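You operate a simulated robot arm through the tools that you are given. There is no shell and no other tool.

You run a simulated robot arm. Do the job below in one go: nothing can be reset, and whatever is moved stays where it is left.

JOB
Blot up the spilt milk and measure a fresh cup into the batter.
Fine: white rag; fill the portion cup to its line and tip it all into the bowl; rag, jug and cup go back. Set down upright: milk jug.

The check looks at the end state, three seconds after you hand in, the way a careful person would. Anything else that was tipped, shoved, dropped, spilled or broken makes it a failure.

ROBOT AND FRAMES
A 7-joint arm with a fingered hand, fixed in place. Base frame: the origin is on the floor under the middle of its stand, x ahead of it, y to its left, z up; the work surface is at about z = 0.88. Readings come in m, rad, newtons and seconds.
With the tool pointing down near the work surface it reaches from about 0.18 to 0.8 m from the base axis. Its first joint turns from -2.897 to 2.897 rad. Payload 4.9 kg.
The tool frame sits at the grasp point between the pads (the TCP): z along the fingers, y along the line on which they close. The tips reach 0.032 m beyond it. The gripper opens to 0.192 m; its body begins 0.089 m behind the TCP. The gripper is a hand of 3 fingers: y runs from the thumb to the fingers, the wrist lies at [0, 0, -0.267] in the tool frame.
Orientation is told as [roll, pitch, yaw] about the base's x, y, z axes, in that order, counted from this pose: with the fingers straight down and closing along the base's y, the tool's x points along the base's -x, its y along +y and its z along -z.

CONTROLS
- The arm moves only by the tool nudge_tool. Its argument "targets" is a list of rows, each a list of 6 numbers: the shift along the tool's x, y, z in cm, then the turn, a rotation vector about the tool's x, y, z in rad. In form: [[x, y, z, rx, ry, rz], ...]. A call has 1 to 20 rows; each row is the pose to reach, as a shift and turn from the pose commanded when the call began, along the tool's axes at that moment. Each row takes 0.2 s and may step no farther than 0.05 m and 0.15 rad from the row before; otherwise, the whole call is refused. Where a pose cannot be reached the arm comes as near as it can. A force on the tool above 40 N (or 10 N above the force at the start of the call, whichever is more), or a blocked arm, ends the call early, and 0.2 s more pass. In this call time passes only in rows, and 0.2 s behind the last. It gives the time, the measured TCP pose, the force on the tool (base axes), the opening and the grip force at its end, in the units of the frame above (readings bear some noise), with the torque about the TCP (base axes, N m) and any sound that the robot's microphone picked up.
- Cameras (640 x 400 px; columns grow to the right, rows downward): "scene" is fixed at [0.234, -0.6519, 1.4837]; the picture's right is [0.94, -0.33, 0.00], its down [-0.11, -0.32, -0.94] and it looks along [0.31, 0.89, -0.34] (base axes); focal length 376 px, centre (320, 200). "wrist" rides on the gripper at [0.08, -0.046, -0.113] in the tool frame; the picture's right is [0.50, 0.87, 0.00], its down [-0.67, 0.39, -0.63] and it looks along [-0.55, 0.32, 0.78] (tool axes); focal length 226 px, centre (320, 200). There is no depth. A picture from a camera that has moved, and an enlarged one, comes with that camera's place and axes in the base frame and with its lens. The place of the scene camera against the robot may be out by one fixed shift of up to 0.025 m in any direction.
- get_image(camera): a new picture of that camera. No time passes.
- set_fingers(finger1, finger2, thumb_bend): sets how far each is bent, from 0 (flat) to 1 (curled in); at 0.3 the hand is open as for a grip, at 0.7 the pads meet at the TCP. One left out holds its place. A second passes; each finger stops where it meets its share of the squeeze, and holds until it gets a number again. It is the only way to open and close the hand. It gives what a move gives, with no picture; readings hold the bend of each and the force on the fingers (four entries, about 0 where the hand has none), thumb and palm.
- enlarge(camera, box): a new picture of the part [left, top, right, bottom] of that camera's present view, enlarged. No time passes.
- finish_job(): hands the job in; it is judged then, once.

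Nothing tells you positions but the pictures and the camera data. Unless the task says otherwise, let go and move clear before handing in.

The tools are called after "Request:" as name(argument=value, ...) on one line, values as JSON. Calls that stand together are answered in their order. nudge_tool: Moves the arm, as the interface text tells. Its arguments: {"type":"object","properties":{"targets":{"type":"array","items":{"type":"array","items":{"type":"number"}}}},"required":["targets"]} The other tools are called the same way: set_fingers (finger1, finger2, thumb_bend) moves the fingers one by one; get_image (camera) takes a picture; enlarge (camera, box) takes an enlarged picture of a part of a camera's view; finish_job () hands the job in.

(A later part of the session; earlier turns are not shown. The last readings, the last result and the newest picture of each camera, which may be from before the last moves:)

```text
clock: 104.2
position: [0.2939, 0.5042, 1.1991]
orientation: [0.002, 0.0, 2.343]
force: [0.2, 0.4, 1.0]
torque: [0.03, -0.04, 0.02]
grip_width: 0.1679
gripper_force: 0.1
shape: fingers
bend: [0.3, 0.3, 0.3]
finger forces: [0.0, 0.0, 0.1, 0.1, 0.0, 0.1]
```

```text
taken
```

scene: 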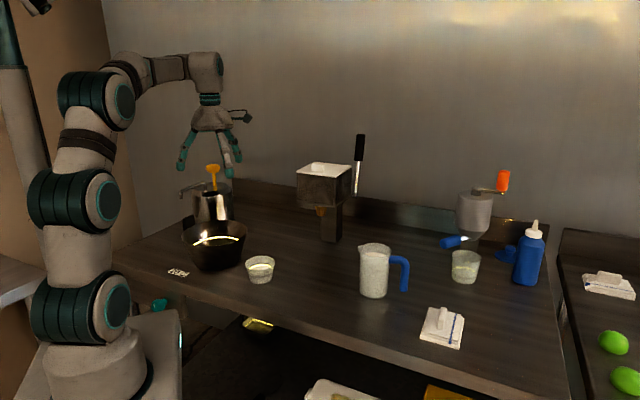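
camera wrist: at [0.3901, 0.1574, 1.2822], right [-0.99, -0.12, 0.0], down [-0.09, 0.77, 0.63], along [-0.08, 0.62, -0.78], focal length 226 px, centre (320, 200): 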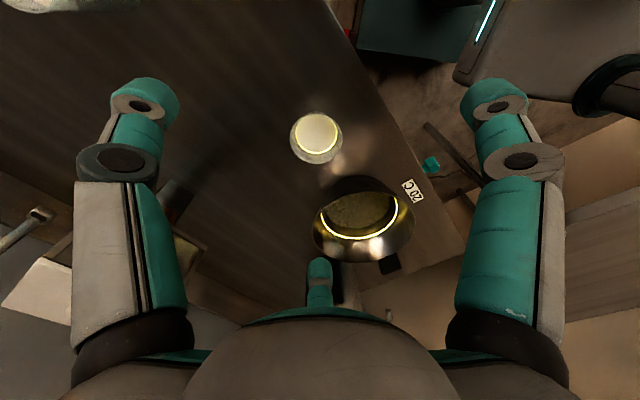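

Yaw reached. Now rehearsing the tilt about the tool's x axis.

Request:
nudge_tool(targets=[[0, 0, 0, 0.14, 0, 0], [0, 0, 0, 0.28, 0, 0], [0, 0, 0, 0.42, 0, 0], [0, 0, 0, 0.56, 0, 0], [0, 0, 0, 0.7, 0, 0], [0, 0, 0, 0.84, 0, 0], [0, 0, 0, 0.98, 0, 0], [0, 0, 0, 1.12, 0, 0], [0, 0, 0, 1.26, 0, 0], [0, 0, 0, 1.4, 0, 0], [0, 0, 0, 1.54, 0, 0], [0, 0, 0, 1.68, 0, 0], [0, 0, 0, 1.8, 0, 0]])

Request:
get_image(camera="scene")

Request:
get_image(camera="wrist")

```text
clock: 107.0
position: [0.2953, 0.5037, 1.1997]
orientation: [-1.8, -0.001, 2.342]
force: [0.3, 0.2, 0.2]
torque: [0.01, -0.02, 0.01]
grip_width: 0.1678
gripper_force: 0.1
shape: fingers
bend: [0.3, 0.3, 0.3]
finger forces: [0.1, 0.0, 0.0, 0.1, 0.0, 0.1]
```

```text
taken
```

scene: 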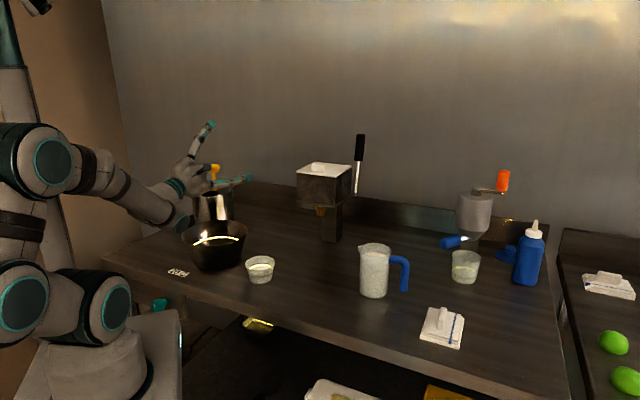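

```text
taken
camera wrist: at [0.2634, 0.3627, 1.2183], right [0.49, -0.22, -0.84], down [-0.85, 0.11, -0.52], along [0.21, 0.97, -0.13], focal length 226 px, centre (320, 200)
```

wrist: 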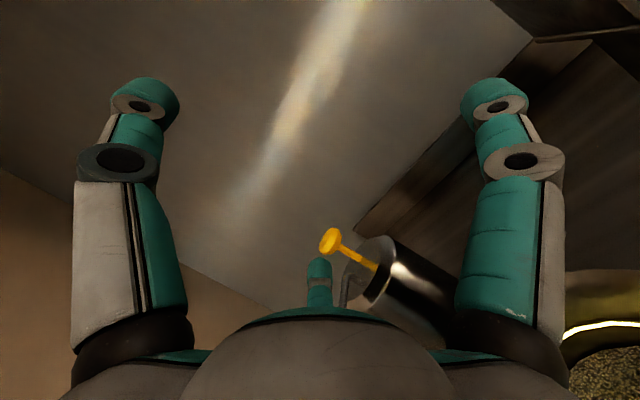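

The full tilt (103°) is reachable with the hand clear of bowl and pump. Un-tilting, then going to the cup.

Request:
nudge_tool(targets=[[0, 0, 0, -0.14, 0, 0], [0, 0, 0, -0.28, 0, 0], [0, 0, 0, -0.42, 0, 0], [0, 0, 0, -0.56, 0, 0], [0, 0, 0, -0.7, 0, 0], [0, 0, 0, -0.84, 0, 0], [0, 0, 0, -0.98, 0, 0], [0, 0, 0, -1.12, 0, 0], [0, 0, 0, -1.26, 0, 0], [0, 0, 0, -1.4, 0, 0], [0, 0, 0, -1.54, 0, 0], [0, 0, 0, -1.68, 0, 0], [0, 0, 0, -1.8, 0, 0]])

```text
clock: 109.8
position: [0.2947, 0.5031, 1.2006]
orientation: [0.003, 0.0, 2.342]
force: [0.5, 0.2, 0.6]
torque: [0.02, 0.01, -0.03]
grip_width: 0.1679
gripper_force: 0.1
shape: fingers
bend: [0.3, 0.3, 0.3]
finger forces: [0.0, 0.0, 0.0, 0.0, 0.0, 0.0]
```

Request:
nudge_tool(targets=[[2.8, 1.1, 0.5, 0, 0, 0.085], [5.6, 2.2, 1.5, 0, 0, 0.17], [8.4, 3.3, 3, 0, 0, 0.256], [11.2, 4.4, 5, 0, 0, 0.341], [14, 5.5, 7, 0, 0, 0.427], [16.8, 6.6, 9, 0, 0, 0.512], [19.6, 7.7, 10, 0, 0, 0.597]])

Request:
set_fingers(finger1=0.42, finger2=0.42, thumb_bend=0.42)

Request:
get_image(camera="wrist")

Request:
enlarge(camera="wrist", box=[260, 60, 380, 180])

Request:
enlarge(camera="scene", box=[180, 160, 340, 300])

```text
clock: 111.4
position: [0.3812, 0.3109, 1.1]
orientation: [0.0, 0.001, 1.744]
force: [0.6, -0.5, -0.5]
torque: [0.02, 0.04, 0.0]
grip_width: 0.1678
gripper_force: 0.1
shape: fingers
bend: [0.3, 0.3, 0.3]
finger forces: [0.0, 0.0, 0.0, 0.0, 0.1, 0.0]
```

```text
clock: 112.4
position: [0.3794, 0.3113, 1.0998]
orientation: [0.001, 0.004, 1.745]
force: [-0.2, -0.3, -0.1]
torque: [-0.01, 0.02, 0.03]
grip_width: 0.1189
gripper_force: 0.0
shape: fingers
bend: [0.42, 0.42, 0.42]
finger forces: [0.1, 0.0, 0.1, 0.0, 0.0, 0.0]
```

```text
taken
camera wrist: at [0.4389, 0.2397, 1.2122], right [-0.77, -0.64, 0.0], down [-0.5, 0.6, 0.63], along [-0.41, 0.48, -0.78], focal length 226 px, centre (320, 200)
```

wrist: 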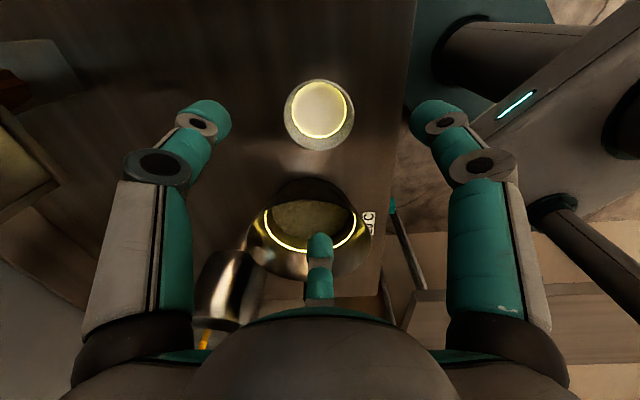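

```text
3.33 times, centred on (320, 120) of wrist
camera zoom: at [0.4389, 0.2397, 1.2122], right [-0.77, -0.64, 0.0], down [-0.5, 0.6, 0.63], along [-0.41, 0.48, -0.78], focal length 754 px, centre (320, 467)
```

zoom: 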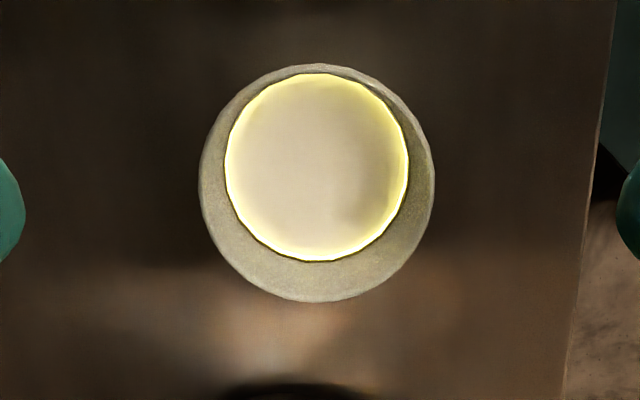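

```text
2.86 times, centred on (260, 230) of scene
camera zoom: at [0.234, -0.6519, 1.4837], right [0.94, -0.33, 0.0], down [-0.11, -0.32, -0.94], along [0.31, 0.89, -0.34], focal length 1075 px, centre (491, 114)
```

zoom: 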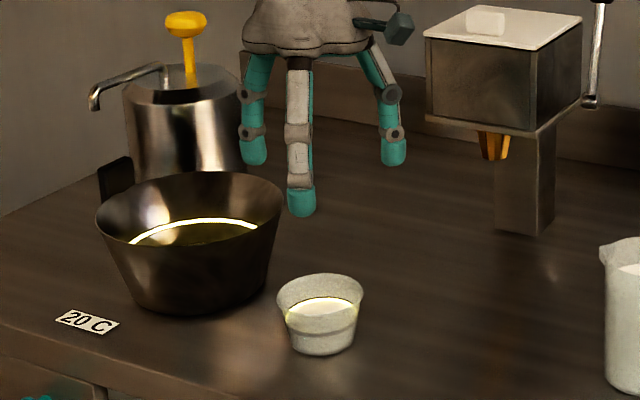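

The cup is centred under the hand within 2 mm. Descending around it with the fingers opened just wider than the rim.

Request:
nudge_tool(targets=[[0.05, 0.19, 3, 0, 0, 0], [0.05, 0.19, 6, 0, 0, 0], [0.05, 0.19, 9, 0, 0, 0], [0.05, 0.19, 11.5, 0, 0, 0], [0.05, 0.19, 13, 0, 0, 0]])

Request:
get_image(camera="wrist")

Request:
enlarge(camera="scene", box=[220, 200, 320, 300])

```text
clock: 113.6
position: [0.3753, 0.3093, 0.9712]
orientation: [0.001, 0.0, 1.743]
force: [-0.4, -0.1, -0.9]
torque: [-0.01, 0.05, -0.01]
grip_width: 0.1189
gripper_force: 0.1
shape: fingers
bend: [0.42, 0.42, 0.42]
finger forces: [0.1, 0.0, 0.1, 0.0, 0.0, 0.1]
```

```text
taken
camera wrist: at [0.433, 0.2386, 1.0831], right [-0.77, -0.64, 0.0], down [-0.5, 0.6, 0.63], along [-0.41, 0.48, -0.78], focal length 226 px, centre (320, 200)
```

wrist: 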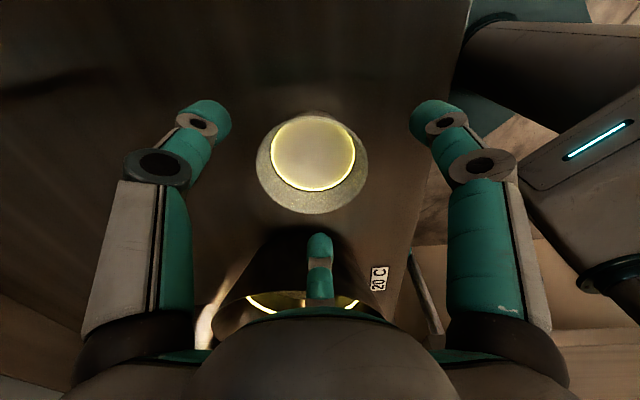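

```text
4.00 times, centred on (270, 250) of scene
camera zoom: at [0.234, -0.6519, 1.4837], right [0.94, -0.33, 0.0], down [-0.11, -0.32, -0.94], along [0.31, 0.89, -0.34], focal length 1504 px, centre (520, 0)
```

zoom: 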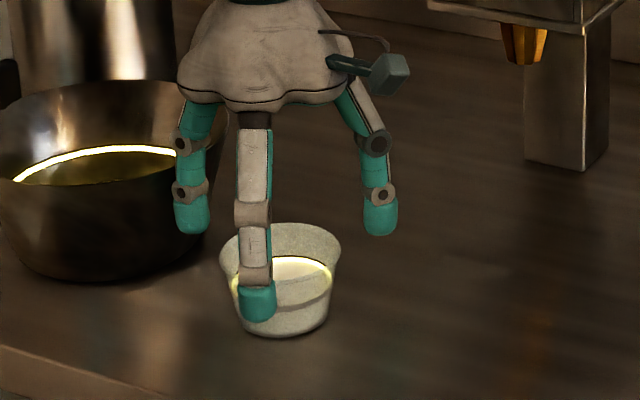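

Small centring correction (~6 mm) before going further down.

Request:
nudge_tool(targets=[[0.15, -0.3, 0, 0, 0, 0], [0.3, -0.55, 0, 0, 0, 0], [0.3, -0.55, 0, 0, 0, 0]])

Request:
get_image(camera="wrist")

Request:
enlarge(camera="wrist", box=[240, 100, 400, 240])

```text
clock: 114.4
position: [0.3808, 0.3077, 0.9707]
orientation: [0.001, 0.002, 1.742]
force: [0.0, -0.4, -0.2]
torque: [-0.01, 0.0, -0.01]
grip_width: 0.1188
gripper_force: 0.0
shape: fingers
bend: [0.42, 0.42, 0.42]
finger forces: [0.0, 0.0, 0.0, 0.0, 0.1, 0.0]
```

```text
taken
camera wrist: at [0.4383, 0.2367, 1.0822], right [-0.77, -0.64, 0.0], down [-0.5, 0.6, 0.63], along [-0.41, 0.48, -0.78], focal length 226 px, centre (320, 200)
```

wrist: 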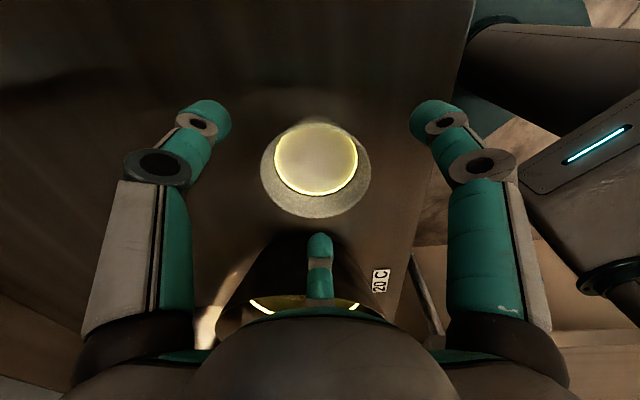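

```text
2.86 times, centred on (320, 170) of wrist
camera zoom: at [0.4383, 0.2367, 1.0822], right [-0.77, -0.64, 0.0], down [-0.5, 0.6, 0.63], along [-0.41, 0.48, -0.78], focal length 646 px, centre (320, 286)
```

zoom: 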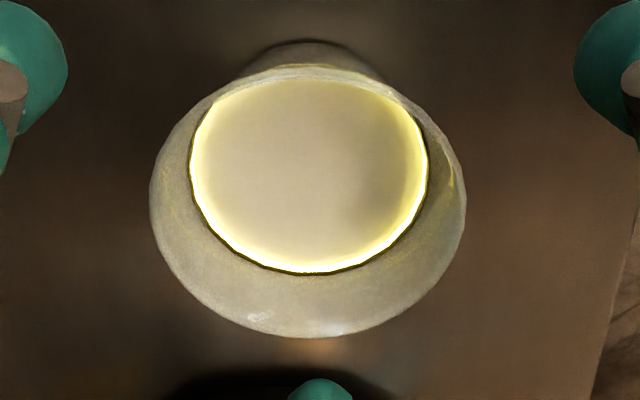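

Well centred now. Descending the last 4 cm.

Request:
nudge_tool(targets=[[-0.05, -0.15, 1.2, 0, 0, 0], [-0.05, -0.15, 2.4, 0, 0, 0], [-0.05, -0.15, 3.4, 0, 0, 0], [-0.05, -0.15, 4.0, 0, 0, 0]])

Request:
get_image(camera="wrist")

Request:
enlarge(camera="scene", box=[220, 200, 320, 300])

```text
clock: 115.4
position: [0.3825, 0.3077, 0.9289]
orientation: [0.002, 0.006, 1.744]
force: [-0.6, 0.6, 0.4]
torque: [0.01, 0.02, -0.03]
grip_width: 0.1192
gripper_force: 0.1
shape: fingers
bend: [0.42, 0.42, 0.42]
finger forces: [0.0, 0.1, 0.1, 0.1, 0.1, 0.1]
```

```text
taken
camera wrist: at [0.4402, 0.237, 1.0415], right [-0.77, -0.64, 0.0], down [-0.5, 0.6, 0.63], along [-0.41, 0.48, -0.78], focal length 226 px, centre (320, 200)
```

wrist: 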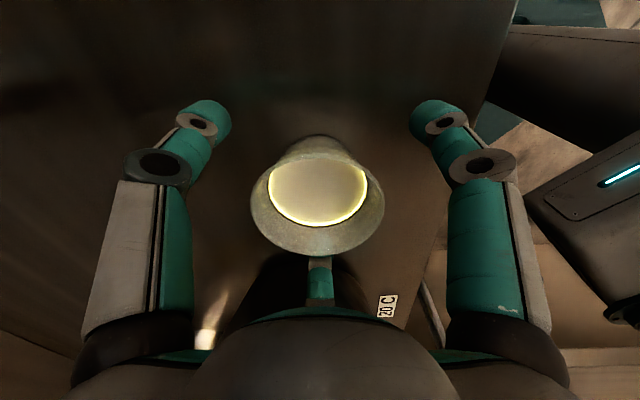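

```text
4.00 times, centred on (270, 250) of scene
camera zoom: at [0.234, -0.6519, 1.4837], right [0.94, -0.33, 0.0], down [-0.11, -0.32, -0.94], along [0.31, 0.89, -0.34], focal length 1504 px, centre (520, 0)
```

zoom: 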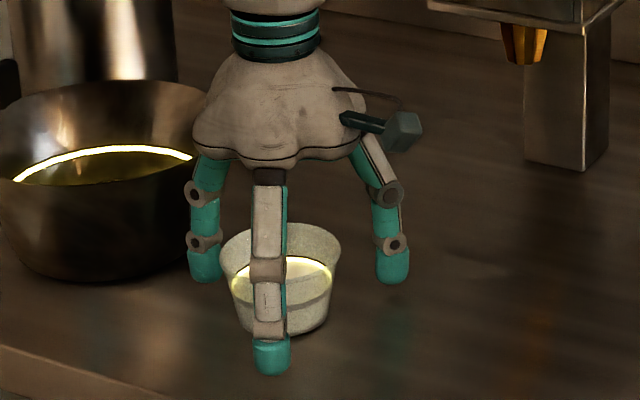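

All three fingers surround the cup with no contact. Closing gently in steps.

Request:
set_fingers(finger1=0.48, finger2=0.48, thumb_bend=0.48)

Request:
enlarge(camera="scene", box=[220, 200, 320, 300])

Request:
get_image(camera="wrist")

```text
clock: 116.4
position: [0.3816, 0.3069, 0.9303]
orientation: [0.002, 0.003, 1.742]
force: [0.3, 0.1, -0.6]
torque: [0.01, 0.0, 0.0]
grip_width: 0.0936
gripper_force: 0.0
shape: fingers
bend: [0.48, 0.48, 0.48]
finger forces: [0.0, 0.0, 0.1, 0.1, 0.1, 0.0]
```

```text
4.00 times, centred on (270, 250) of scene
camera zoom: at [0.234, -0.6519, 1.4837], right [0.94, -0.33, 0.0], down [-0.11, -0.32, -0.94], along [0.31, 0.89, -0.34], focal length 1504 px, centre (520, 0)
```

zoom: 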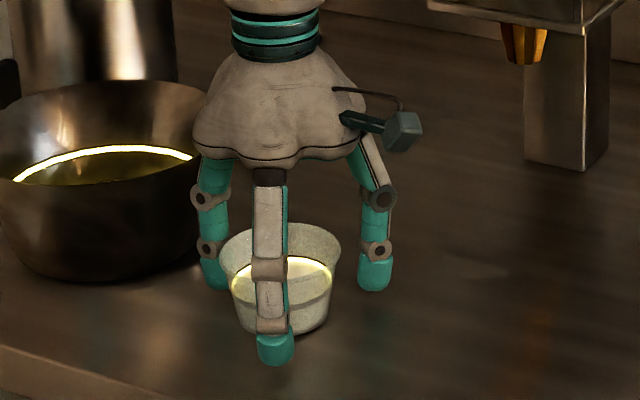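

```text
taken
camera wrist: at [0.4401, 0.237, 1.0417], right [-0.77, -0.64, 0.0], down [-0.5, 0.6, 0.63], along [-0.41, 0.48, -0.78], focal length 226 px, centre (320, 200)
```

wrist: 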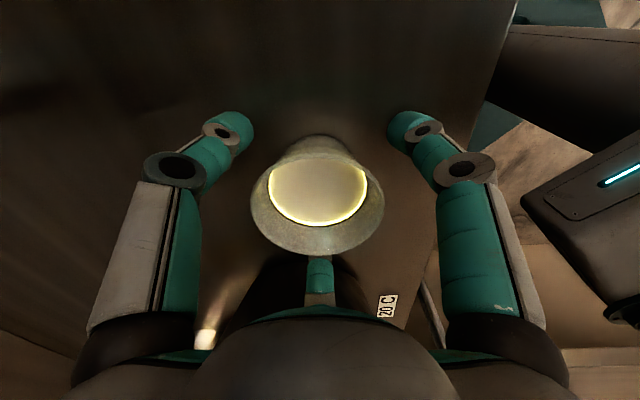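

Request:
set_fingers(finger1=0.52, finger2=0.52, thumb_bend=0.52)

Request:
get_image(camera="wrist")

```text
clock: 117.4
position: [0.3818, 0.3075, 0.9294]
orientation: [0.001, 0.002, 1.743]
force: [-0.9, 0.1, 0.9]
torque: [-0.04, -0.01, 0.03]
grip_width: 0.0762
gripper_force: 0.4
shape: fingers
bend: [0.52, 0.52, 0.52]
finger forces: [0.0, 0.2, 0.1, 0.0, 0.0, 0.0]
```

```text
taken
camera wrist: at [0.4401, 0.237, 1.0417], right [-0.77, -0.64, 0.0], down [-0.5, 0.6, 0.63], along [-0.41, 0.48, -0.78], focal length 226 px, centre (320, 200)
```

wrist: 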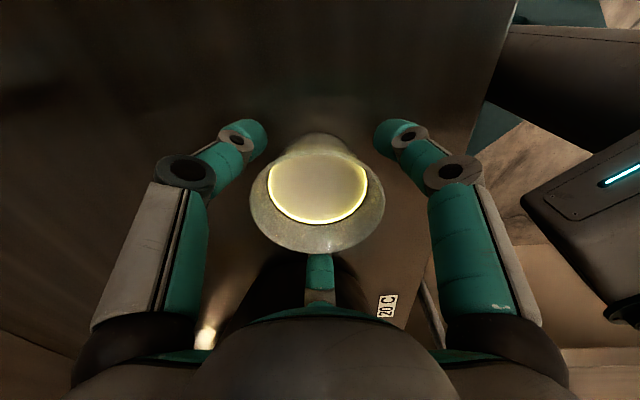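

First light touch by finger 2. Continuing gently.

Request:
set_fingers(finger1=0.55, finger2=0.55, thumb_bend=0.55)

Request:
enlarge(camera="wrist", box=[200, 90, 440, 270])

Request:
enlarge(camera="scene", box=[230, 220, 310, 295])

```text
clock: 118.4
position: [0.3822, 0.3079, 0.9285]
orientation: [0.001, 0.004, 1.744]
force: [-0.3, 0.9, 0.0]
torque: [0.02, 0.02, -0.02]
grip_width: 0.0639
gripper_force: 0.4
shape: fingers
bend: [0.55, 0.54, 0.55]
finger forces: [0.1, 0.4, 0.1, 0.0, 0.3, 0.0]
```

```text
2.22 times, centred on (320, 180) of wrist
camera zoom: at [0.4401, 0.237, 1.0417], right [-0.77, -0.64, 0.0], down [-0.5, 0.6, 0.63], along [-0.41, 0.48, -0.78], focal length 502 px, centre (320, 244)
```

zoom: 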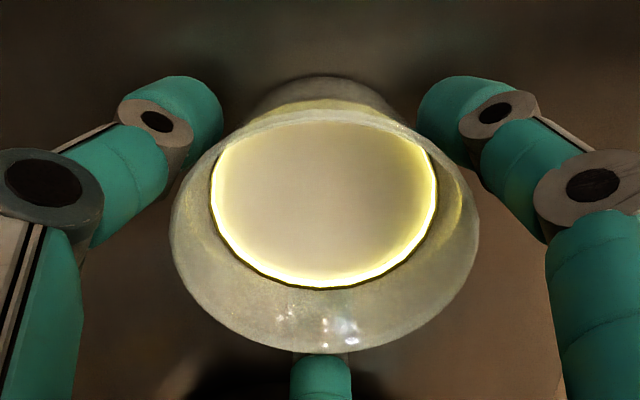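

```text
5.33 times, centred on (270, 258) of scene
camera zoom: at [0.234, -0.6519, 1.4837], right [0.94, -0.33, 0.0], down [-0.11, -0.32, -0.94], along [0.31, 0.89, -0.34], focal length 2006 px, centre (587, -107)
```

zoom: 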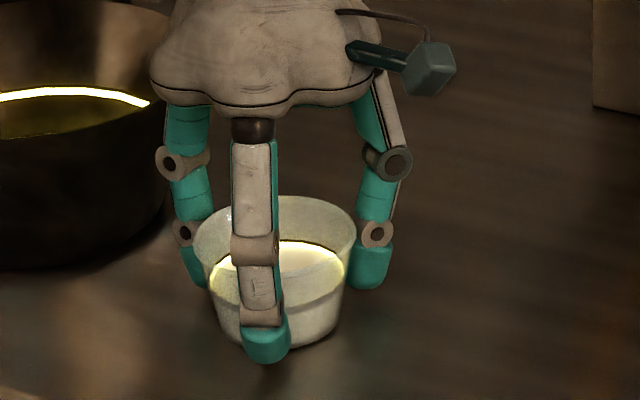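

Very light contact on all three. Tightening a bit more.

Request:
set_fingers(finger1=0.58, finger2=0.58, thumb_bend=0.58)

Request:
enlarge(camera="wrist", box=[200, 90, 440, 270])

Request:
enlarge(camera="scene", box=[230, 220, 310, 295])

```text
clock: 119.4
position: [0.3825, 0.3072, 0.9297]
orientation: [0.002, 0.003, 1.745]
force: [-0.1, 0.5, -0.5]
torque: [0.02, 0.0, -0.02]
grip_width: 0.0617
gripper_force: 3.7
shape: fingers
bend: [0.55, 0.55, 0.56]
finger forces: [1.9, 2.4, 0.0, 0.0, 2.6, 0.0]
```

```text
2.22 times, centred on (320, 180) of wrist
camera zoom: at [0.4401, 0.237, 1.0417], right [-0.77, -0.64, 0.0], down [-0.5, 0.6, 0.63], along [-0.41, 0.48, -0.78], focal length 502 px, centre (320, 244)
```

zoom: 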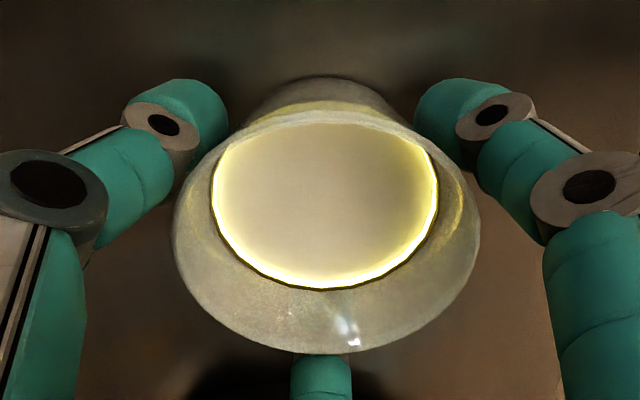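

```text
5.33 times, centred on (270, 258) of scene
camera zoom: at [0.234, -0.6519, 1.4837], right [0.94, -0.33, 0.0], down [-0.11, -0.32, -0.94], along [0.31, 0.89, -0.34], focal length 2006 px, centre (587, -107)
```

zoom: 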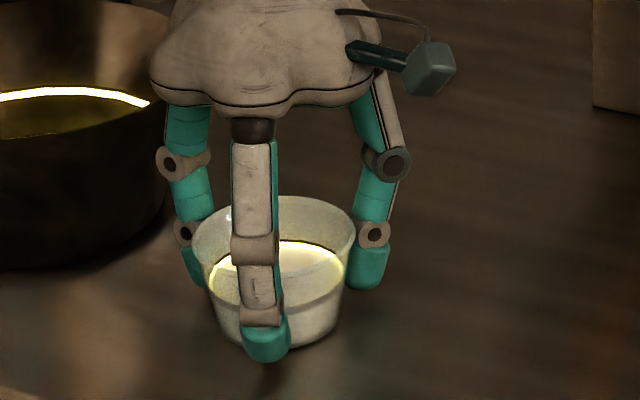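

Balanced grip of about 2.3 N per finger; a touch more for security, then lift slightly.

Request:
set_fingers(finger1=0.61, finger2=0.61, thumb_bend=0.61)

Request:
nudge_tool(targets=[[0, 0, -0.3, 0, 0, 0], [0, 0, -0.8, 0, 0, 0], [0, 0, -1.4, 0, 0, 0], [0, 0, -1.8, 0, 0, 0]])

Request:
enlarge(camera="scene", box=[230, 220, 310, 295])

Request:
enlarge(camera="wrist", box=[200, 90, 440, 270])

```text
clock: 120.4
position: [0.3819, 0.3074, 0.93]
orientation: [0.001, 0.005, 1.744]
force: [0.1, 0.1, -0.2]
torque: [0.03, -0.02, 0.02]
grip_width: 0.0598
gripper_force: 11.4
shape: fingers
bend: [0.56, 0.55, 0.57]
finger forces: [6.2, 6.8, 0.0, 0.1, 8.1, 0.0]
```

```text
clock: 121.4
position: [0.3812, 0.3076, 0.9488]
orientation: [0.001, 0.002, 1.744]
force: [0.2, -0.5, -0.8]
torque: [0.0, 0.02, -0.02]
grip_width: 0.0597
gripper_force: 10.9
shape: fingers
bend: [0.56, 0.55, 0.57]
finger forces: [6.3, 6.7, 0.1, 0.0, 7.9, 0.0]
```

```text
5.33 times, centred on (270, 258) of scene
camera zoom: at [0.234, -0.6519, 1.4837], right [0.94, -0.33, 0.0], down [-0.11, -0.32, -0.94], along [0.31, 0.89, -0.34], focal length 2006 px, centre (587, -107)
```

zoom: 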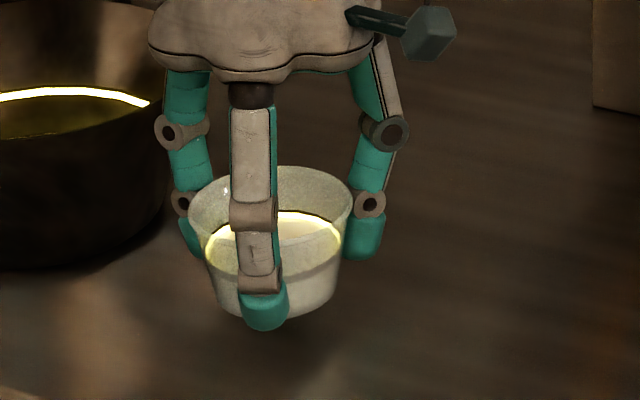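

```text
2.22 times, centred on (320, 180) of wrist
camera zoom: at [0.4405, 0.2363, 1.0611], right [-0.77, -0.64, 0.0], down [-0.5, 0.6, 0.63], along [-0.41, 0.48, -0.78], focal length 502 px, centre (320, 244)
```

zoom: 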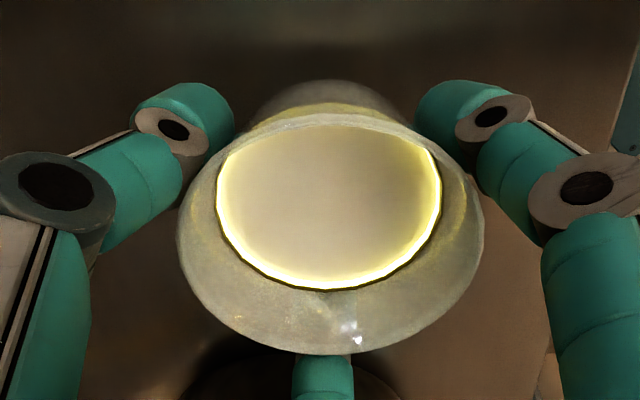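

The cup is held level with no spill. Raising it smoothly clear of the bowl's height.

Request:
nudge_tool(targets=[[0, 0, -0.5, 0, 0, 0], [0, 0, -1.5, 0, 0, 0], [0, 0, -3, 0, 0, 0], [0, 0, -4.8, 0, 0, 0], [0, 0, -6.8, 0, 0, 0], [0, 0, -8.8, 0, 0, 0], [0, 0, -10.8, 0, 0, 0], [0, 0, -12.6, 0, 0, 0], [0, 0, -13.8, 0, 0, 0], [0, 0, -14.6, 0, 0, 0], [0, 0, -15, 0, 0, 0]])

Request:
enlarge(camera="scene", box=[180, 150, 320, 290])

Request:
get_image(camera="wrist")

```text
clock: 123.8
position: [0.3817, 0.3057, 1.0981]
orientation: [0.001, 0.004, 1.743]
force: [0.2, 0.2, -0.3]
torque: [-0.02, 0.01, 0.03]
grip_width: 0.0599
gripper_force: 10.6
shape: fingers
bend: [0.56, 0.55, 0.57]
finger forces: [6.3, 6.9, 0.0, 0.0, 7.9, 0.0]
```

```text
2.86 times, centred on (250, 220) of scene
camera zoom: at [0.234, -0.6519, 1.4837], right [0.94, -0.33, 0.0], down [-0.11, -0.32, -0.94], along [0.31, 0.89, -0.34], focal length 1075 px, centre (520, 143)
```

zoom: 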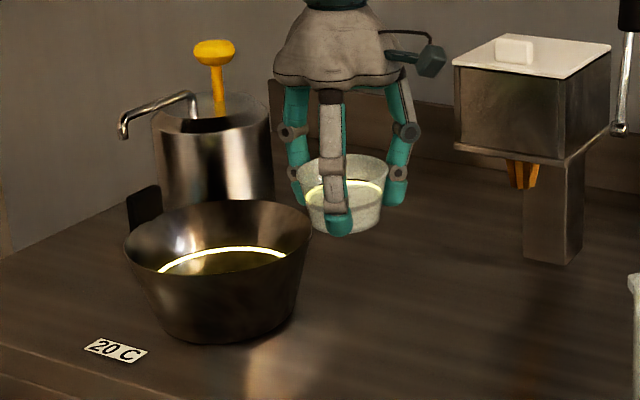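

```text
taken
camera wrist: at [0.4407, 0.2361, 1.2098], right [-0.77, -0.64, 0.0], down [-0.5, 0.6, 0.63], along [-0.41, 0.48, -0.78], focal length 226 px, centre (320, 200)
```

wrist: 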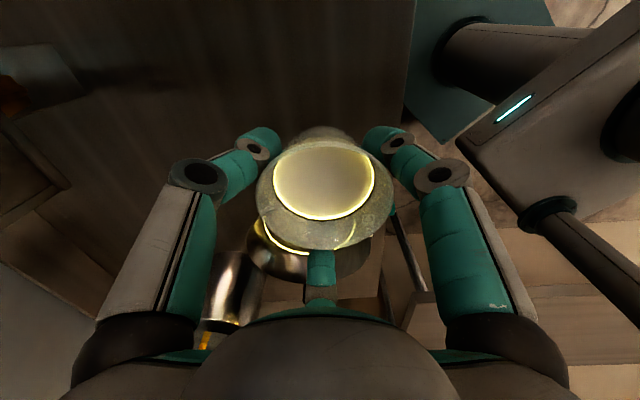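

Now carrying the cup smoothly over the bowl while turning to the rehearsed heading.

Request:
nudge_tool(targets=[[-0.6, 0.15, 0, 0, 0, -0.018], [-1.9, 0.45, 0, 0, 0, -0.054], [-3.7, 0.9, 0, 0, 0, -0.108], [-5.8, 1.4, 0, 0, 0, -0.167], [-8.1, 2, 0, 0, 0, -0.233], [-10.4, 2.5, 0, 0, 0, -0.299], [-12.6, 3.1, 0, 0, 0, -0.365], [-14.9, 3.6, 0, 0, 0, -0.431], [-17, 4.15, 0, 0, 0, -0.49], [-18.9, 4.6, 0, 0, 0, -0.544], [-20.1, 4.9, 0, 0, 0, -0.58], [-20.7, 5.06, 0, 0, 0, -0.598], [-20.7, 5.06, 0, 0, 0, -0.598]])

Request:
get_image(camera="wrist")

Request:
enlarge(camera="scene", box=[150, 150, 310, 290])

```text
clock: 126.6
position: [0.2962, 0.5036, 1.0983]
orientation: [0.006, 0.001, 2.34]
force: [-0.3, 0.2, -0.6]
torque: [-0.01, -0.03, 0.01]
grip_width: 0.0601
gripper_force: 10.6
shape: fingers
bend: [0.56, 0.55, 0.57]
finger forces: [6.3, 6.9, 0.1, 0.0, 7.8, 0.0]
```

```text
taken
camera wrist: at [0.3845, 0.4782, 1.2099], right [-0.27, -0.96, 0.0], down [-0.75, 0.21, 0.63], along [-0.61, 0.17, -0.78], focal length 226 px, centre (320, 200)
```

wrist: 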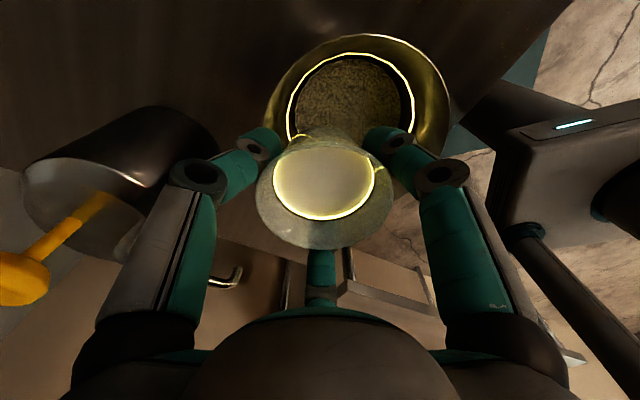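

```text
2.86 times, centred on (230, 220) of scene
camera zoom: at [0.234, -0.6519, 1.4837], right [0.94, -0.33, 0.0], down [-0.11, -0.32, -0.94], along [0.31, 0.89, -0.34], focal length 1075 px, centre (577, 143)
```

zoom: 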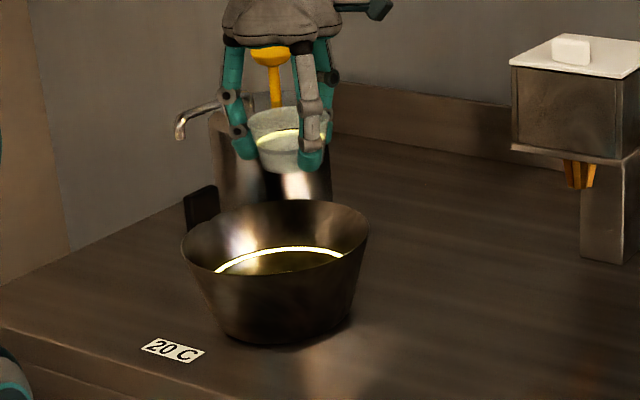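

The cup is just behind the bowl's centre line (lip will stay over the bowl through the whole tilt). Starting the tip slowly to ~28°.

Request:
nudge_tool(targets=[[0, 0, 0, 0.04, 0, 0], [0, 0, 0, 0.1, 0, 0], [0, 0, 0, 0.17, 0, 0], [0, 0, 0, 0.24, 0, 0], [0, 0, 0, 0.31, 0, 0], [0, 0, 0, 0.38, 0, 0], [0, 0, 0, 0.44, 0, 0], [0, 0, 0, 0.48, 0, 0]])

Request:
enlarge(camera="scene", box=[150, 150, 310, 290])

Request:
get_image(camera="wrist")

```text
clock: 128.4
position: [0.2962, 0.504, 1.0989]
orientation: [-0.477, 0.0, 2.342]
force: [0.0, 0.4, -2.2]
torque: [0.02, 0.07, 0.02]
grip_width: 0.0597
gripper_force: 10.5
shape: fingers
bend: [0.56, 0.55, 0.57]
finger forces: [6.4, 6.9, 0.0, 0.1, 7.6, 0.0]
```

```text
2.86 times, centred on (230, 220) of scene
camera zoom: at [0.234, -0.6519, 1.4837], right [0.94, -0.33, 0.0], down [-0.11, -0.32, -0.94], along [0.31, 0.89, -0.34], focal length 1075 px, centre (577, 143)
```

zoom: 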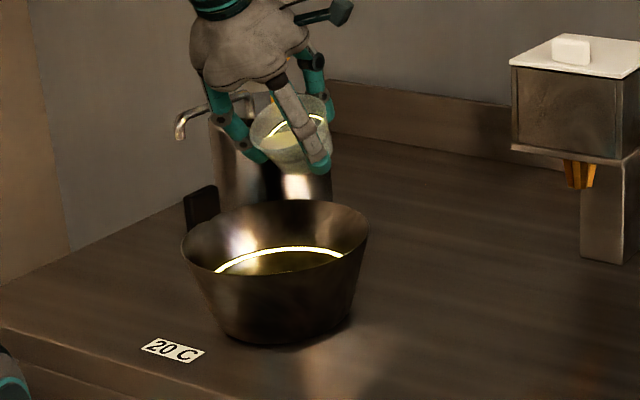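

```text
taken
camera wrist: at [0.3428, 0.4376, 1.2179], right [-0.2, -0.89, -0.4], down [-0.92, 0.04, 0.38], along [-0.33, 0.45, -0.83], focal length 226 px, centre (320, 200)
```

wrist: 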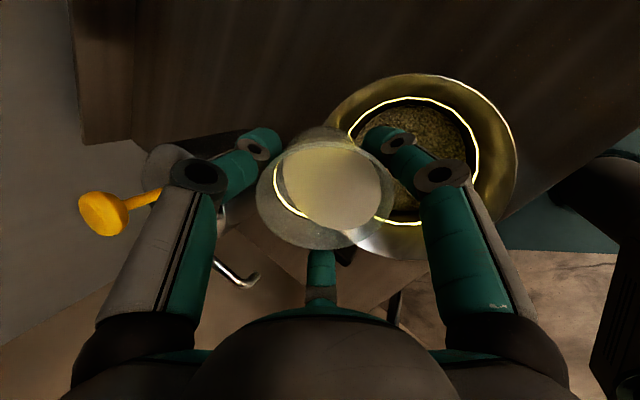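

The milk is close to the cup's lip and the lip is over the bowl. Continuing the tip slowly.

Request:
nudge_tool(targets=[[0, 0, 0, 0.05, 0, 0], [0, 0, 0, 0.1, 0, 0], [0, 0, 0, 0.15, 0, 0], [0, 0, 0, 0.2, 0, 0]])

Request:
enlarge(camera="scene", box=[150, 150, 310, 290])

Request:
get_image(camera="wrist")

```text
clock: 129.4
position: [0.2943, 0.5033, 1.0975]
orientation: [-0.679, 0.002, 2.342]
force: [-0.2, 0.1, -0.3]
torque: [-0.02, 0.01, -0.05]
grip_width: 0.0595
gripper_force: 10.8
shape: fingers
bend: [0.56, 0.55, 0.57]
finger forces: [6.3, 6.9, 0.1, 0.0, 7.5, 0.0]
```

```text
2.86 times, centred on (230, 220) of scene
camera zoom: at [0.234, -0.6519, 1.4837], right [0.94, -0.33, 0.0], down [-0.11, -0.32, -0.94], along [0.31, 0.89, -0.34], focal length 1075 px, centre (577, 143)
```

zoom: 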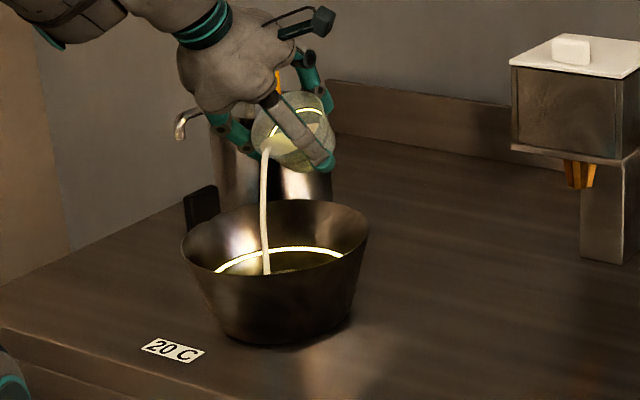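

```text
taken
camera wrist: at [0.325, 0.4211, 1.213], right [-0.13, -0.83, -0.54], down [-0.97, 0.0, 0.25], along [-0.21, 0.56, -0.8], focal length 226 px, centre (320, 200)
```

wrist: 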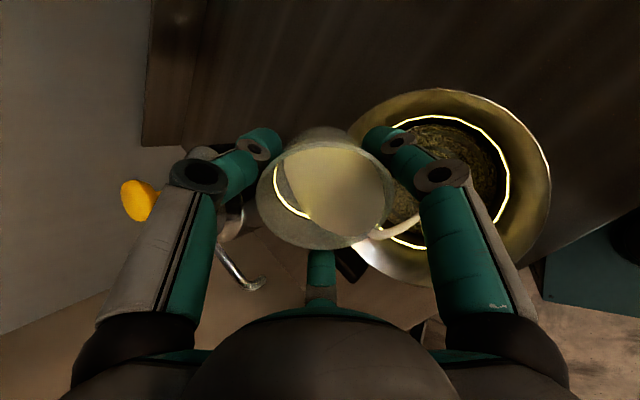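

The stream falls inside the bowl. Continuing gradually.

Request:
nudge_tool(targets=[[0, 0, 0, 0, 0, 0], [0, 0, 0, 0.03, 0, 0], [0, 0, 0, 0.06, 0, 0], [0, 0, 0, 0.09, 0, 0], [0, 0, 0, 0.12, 0, 0], [0, 0, 0, 0.15, 0, 0], [0, 0, 0, 0.18, 0, 0]])

Request:
enlarge(camera="scene", box=[150, 150, 310, 290])

Request:
get_image(camera="wrist")

```text
clock: 131.0
position: [0.2964, 0.5032, 1.0972]
orientation: [-0.858, 0.002, 2.341]
force: [0.1, 0.2, -1.1]
torque: [-0.02, 0.06, -0.01]
grip_width: 0.0594
gripper_force: 10.8
shape: fingers
bend: [0.56, 0.55, 0.57]
finger forces: [6.3, 7.0, 0.0, 0.0, 7.6, 0.1]
```

```text
2.86 times, centred on (230, 220) of scene
camera zoom: at [0.234, -0.6519, 1.4837], right [0.94, -0.33, 0.0], down [-0.11, -0.32, -0.94], along [0.31, 0.89, -0.34], focal length 1075 px, centre (577, 143)
```

zoom: 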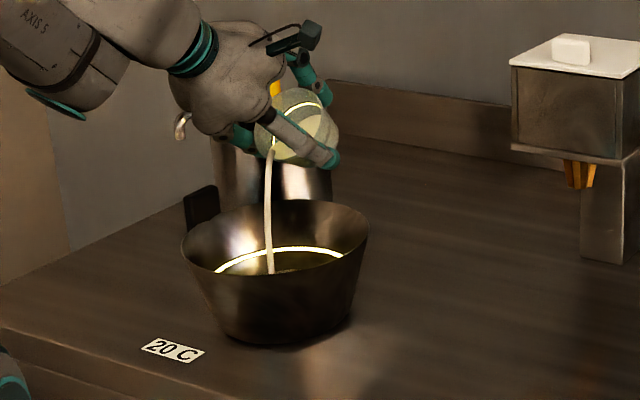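

```text
taken
camera wrist: at [0.3115, 0.4072, 1.205], right [-0.06, -0.75, -0.65], down [-0.99, -0.03, 0.12], along [-0.11, 0.66, -0.75], focal length 226 px, centre (320, 200)
```

wrist: 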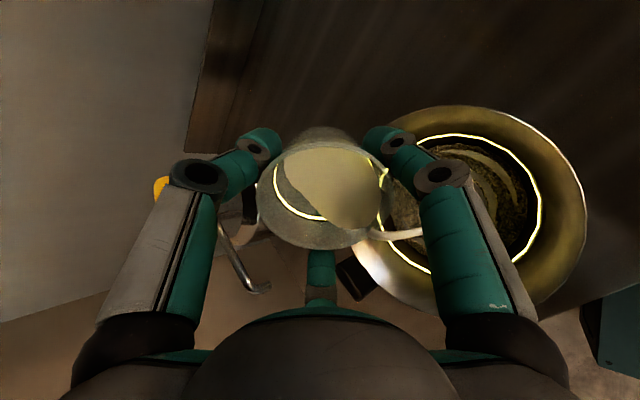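

Request:
nudge_tool(targets=[[0, 0, 0, 0.04, 0, 0], [0, 0, 0, 0.08, 0, 0], [0, 0, 0, 0.12, 0, 0], [0, 0, 0, 0.16, 0, 0], [0, 0, 0, 0.2, 0, 0], [0, 0, 0, 0.24, 0, 0], [0, 0, 0, 0.28, 0, 0], [0, 0, 0, 0.32, 0, 0], [0, 0, 0, 0.36, 0, 0]])

Request:
enlarge(camera="scene", box=[150, 150, 310, 290])

Request:
get_image(camera="wrist")

```text
clock: 133.0
position: [0.2971, 0.5026, 1.0977]
orientation: [-1.219, 0.001, 2.341]
force: [-0.7, 0.0, -0.7]
torque: [0.01, 0.01, 0.0]
grip_width: 0.0591
gripper_force: 10.3
shape: fingers
bend: [0.56, 0.55, 0.57]
finger forces: [6.2, 6.7, 0.0, 0.0, 7.5, 0.1]
```

```text
2.86 times, centred on (230, 220) of scene
camera zoom: at [0.234, -0.6519, 1.4837], right [0.94, -0.33, 0.0], down [-0.11, -0.32, -0.94], along [0.31, 0.89, -0.34], focal length 1075 px, centre (577, 143)
```

zoom: 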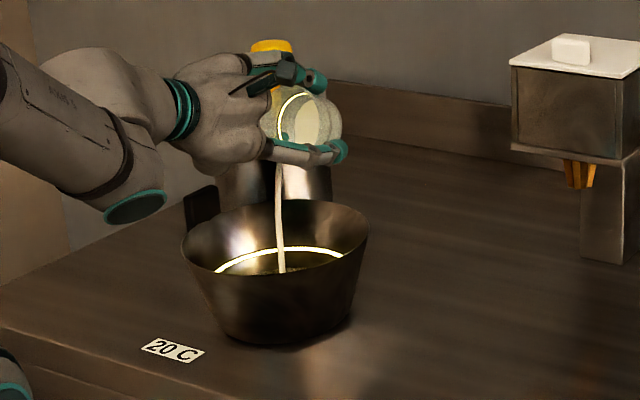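

```text
taken
camera wrist: at [0.2871, 0.3828, 1.1792], right [0.13, -0.57, -0.81], down [-0.99, -0.02, -0.15], along [0.06, 0.82, -0.56], focal length 226 px, centre (320, 200)
```

wrist: 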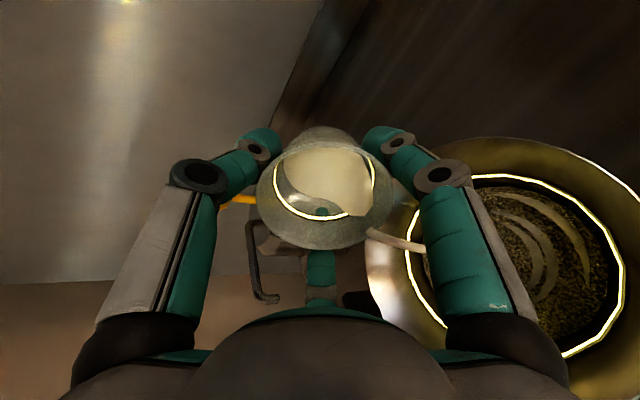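

Request:
nudge_tool(targets=[[0, 0, 0, 0.05, 0, 0], [0, 0, 0, 0.1, 0, 0], [0, 0, 0, 0.15, 0, 0], [0, 0, 0, 0.2, 0, 0], [0, 0, 0, 0.25, 0, 0], [0, 0, 0, 0.3, 0, 0], [0, 0, 0, 0.35, 0, 0], [0, 0, 0, 0.4, 0, 0]])

Request:
enlarge(camera="scene", box=[150, 150, 310, 290])

Request:
get_image(camera="wrist")

```text
clock: 134.8
position: [0.2965, 0.5036, 1.0983]
orientation: [-1.618, 0.003, 2.34]
force: [-0.7, -0.8, 0.1]
torque: [0.05, 0.01, -0.03]
grip_width: 0.0593
gripper_force: 10.2
shape: fingers
bend: [0.56, 0.55, 0.57]
finger forces: [6.2, 6.7, 0.0, 0.1, 7.4, 0.0]
```

```text
2.86 times, centred on (230, 220) of scene
camera zoom: at [0.234, -0.6519, 1.4837], right [0.94, -0.33, 0.0], down [-0.11, -0.32, -0.94], along [0.31, 0.89, -0.34], focal length 1075 px, centre (577, 143)
```

zoom: 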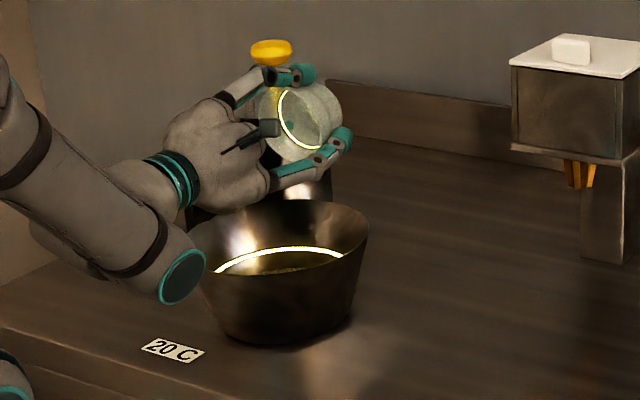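

```text
taken
camera wrist: at [0.2687, 0.3659, 1.1376], right [0.38, -0.33, -0.86], down [-0.91, 0.05, -0.42], along [0.19, 0.94, -0.28], focal length 226 px, centre (320, 200)
```

wrist: 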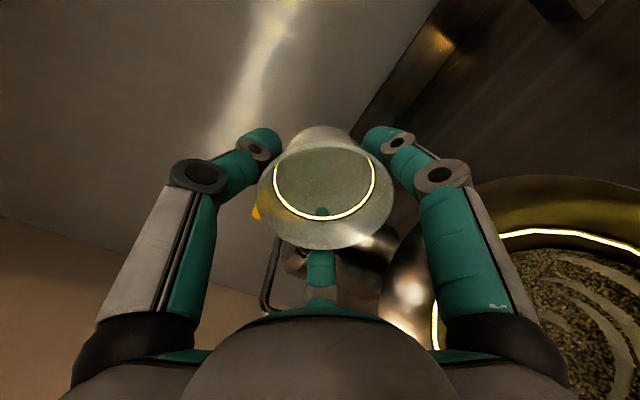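

The stream has stopped and the cup looks empty at ~93°. Checking inside, then tipping slightly further to drain any last drops.

Request:
enlarge(camera="wrist", box=[240, 110, 420, 260])

Request:
nudge_tool(targets=[[0, 0, 0, 0.05, 0, 0], [0, 0, 0, 0.1, 0, 0], [0, 0, 0, 0.15, 0, 0], [0, 0, 0, 0.15, 0, 0], [0, 0, 0, 0.15, 0, 0], [0, 0, 0, 0.15, 0, 0]])

Request:
enlarge(camera="scene", box=[150, 150, 310, 290])

Request:
enlarge(camera="wrist", box=[240, 110, 420, 260])

```text
2.67 times, centred on (330, 185) of wrist
camera zoom: at [0.2687, 0.3659, 1.1376], right [0.38, -0.33, -0.86], down [-0.91, 0.05, -0.42], along [0.19, 0.94, -0.28], focal length 603 px, centre (293, 240)
```

zoom: 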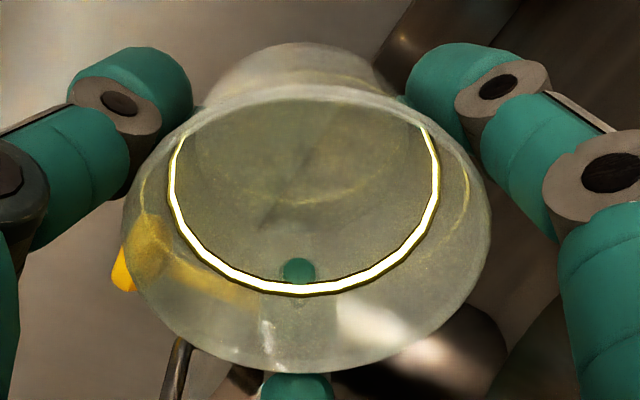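

```text
clock: 136.2
position: [0.2964, 0.5036, 1.0969]
orientation: [-1.769, 0.002, 2.342]
force: [0.3, 0.3, 0.1]
torque: [-0.02, 0.01, 0.02]
grip_width: 0.0595
gripper_force: 10.3
shape: fingers
bend: [0.56, 0.55, 0.57]
finger forces: [6.1, 6.7, 0.0, 0.0, 7.4, 0.0]
```

```text
2.86 times, centred on (230, 220) of scene
camera zoom: at [0.234, -0.6519, 1.4837], right [0.94, -0.33, 0.0], down [-0.11, -0.32, -0.94], along [0.31, 0.89, -0.34], focal length 1075 px, centre (577, 143)
```

zoom: 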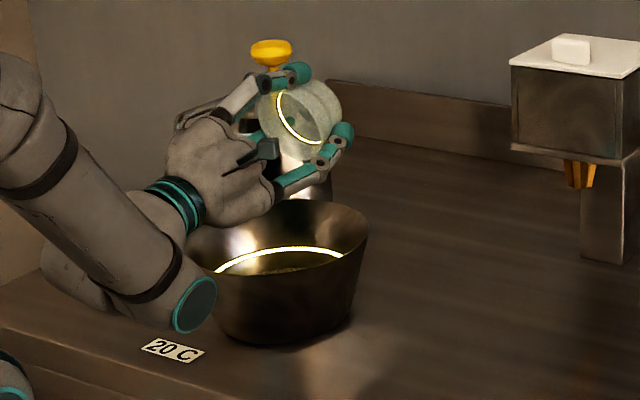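

```text
2.67 times, centred on (330, 185) of wrist
camera zoom: at [0.2651, 0.3626, 1.1199], right [0.47, -0.24, -0.85], down [-0.86, 0.1, -0.5], along [0.21, 0.96, -0.16], focal length 603 px, centre (293, 240)
```

zoom: 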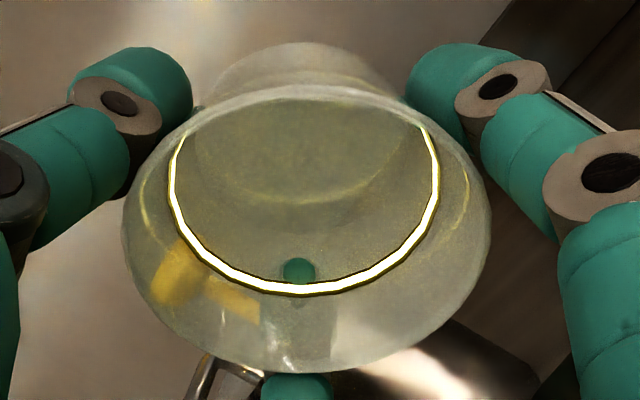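

The cup is completely empty and all the milk is in the bowl. Returning upright.

Request:
nudge_tool(targets=[[0, 0, 0, -0.1, 0, 0], [0, 0, 0, -0.23, 0, 0], [0, 0, 0, -0.37, 0, 0], [0, 0, 0, -0.51, 0, 0], [0, 0, 0, -0.65, 0, 0], [0, 0, 0, -0.79, 0, 0], [0, 0, 0, -0.93, 0, 0], [0, 0, 0, -1.07, 0, 0], [0, 0, 0, -1.21, 0, 0], [0, 0, 0, -1.35, 0, 0], [0, 0, 0, -1.49, 0, 0], [0, 0, 0, -1.63, 0, 0], [0, 0, 0, -1.769, 0, 0]])

Request:
get_image(camera="wrist")

Request:
get_image(camera="scene")

```text
clock: 139.0
position: [0.2954, 0.5014, 1.0977]
orientation: [0.003, -0.001, 2.341]
force: [0.0, 0.1, -0.3]
torque: [0.01, 0.03, -0.01]
grip_width: 0.0592
gripper_force: 9.8
shape: fingers
bend: [0.56, 0.56, 0.57]
finger forces: [6.0, 6.5, 0.0, 0.0, 7.6, 0.1]
```

```text
taken
camera wrist: at [0.3835, 0.4776, 1.2103], right [-0.27, -0.96, 0.0], down [-0.74, 0.21, 0.63], along [-0.61, 0.17, -0.77], focal length 226 px, centre (320, 200)
```

wrist: 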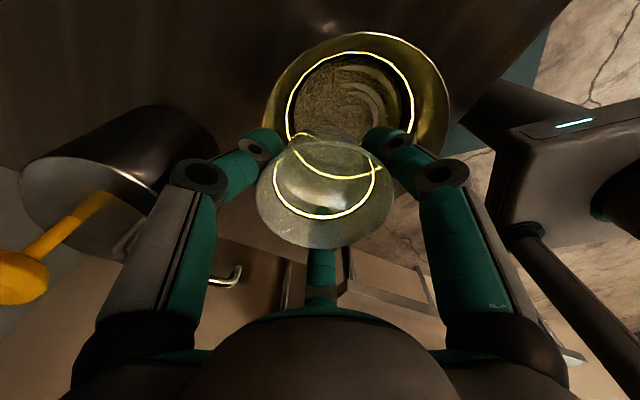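

```text
taken
```

scene: 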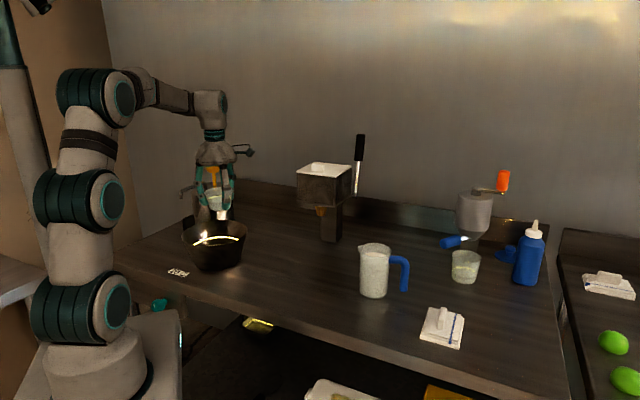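

Bowl shows the milk mixed in; nothing else moved. Carrying the empty cup back to its original spot.

Request:
nudge_tool(targets=[[1.1, 0.3, 0, 0, 0, 0.03], [3.2, 1, 0, 0, 0, 0.09], [5.8, 1.7, 0, 0, 0, 0.16], [8.5, 2.6, 0, 0, 0, 0.24], [11.3, 3.4, 0, 0, 0, 0.315], [14, 4.2, 0, 0, 0, 0.39], [16.6, 5, 0, 0, 0, 0.46], [19, 5.7, 0, 0, 0, 0.53], [20.7, 6.25, 0, 0, 0, 0.58], [21.4, 6.45, 0, 0, 0, 0.597]])

Request:
get_image(camera="wrist")

Request:
enlarge(camera="scene", box=[180, 160, 340, 300])

```text
clock: 141.2
position: [0.4005, 0.3049, 1.0985]
orientation: [-0.001, 0.002, 1.744]
force: [0.6, -0.1, -0.2]
torque: [0.02, -0.01, -0.04]
grip_width: 0.0591
gripper_force: 9.8
shape: fingers
bend: [0.56, 0.56, 0.57]
finger forces: [6.1, 6.4, 0.0, 0.0, 7.6, 0.0]
```

```text
taken
camera wrist: at [0.458, 0.2344, 1.2099], right [-0.77, -0.64, 0.0], down [-0.5, 0.6, 0.63], along [-0.41, 0.48, -0.78], focal length 226 px, centre (320, 200)
```

wrist: 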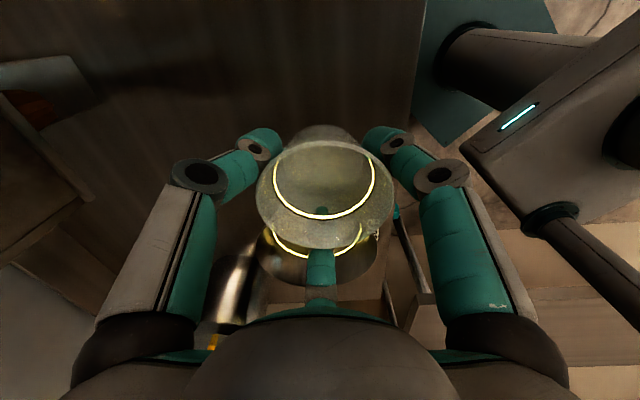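

```text
2.86 times, centred on (260, 230) of scene
camera zoom: at [0.234, -0.6519, 1.4837], right [0.94, -0.33, 0.0], down [-0.11, -0.32, -0.94], along [0.31, 0.89, -0.34], focal length 1075 px, centre (491, 114)
```

zoom: 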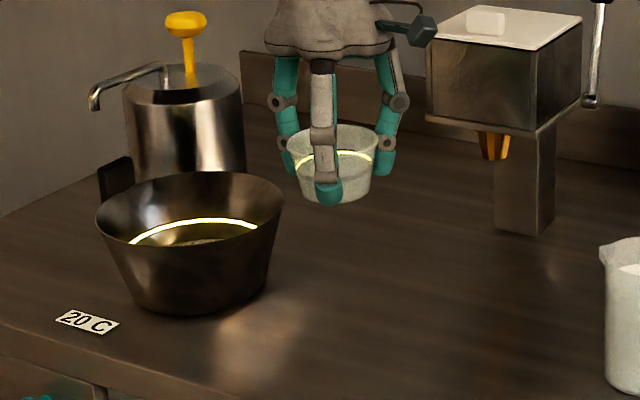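

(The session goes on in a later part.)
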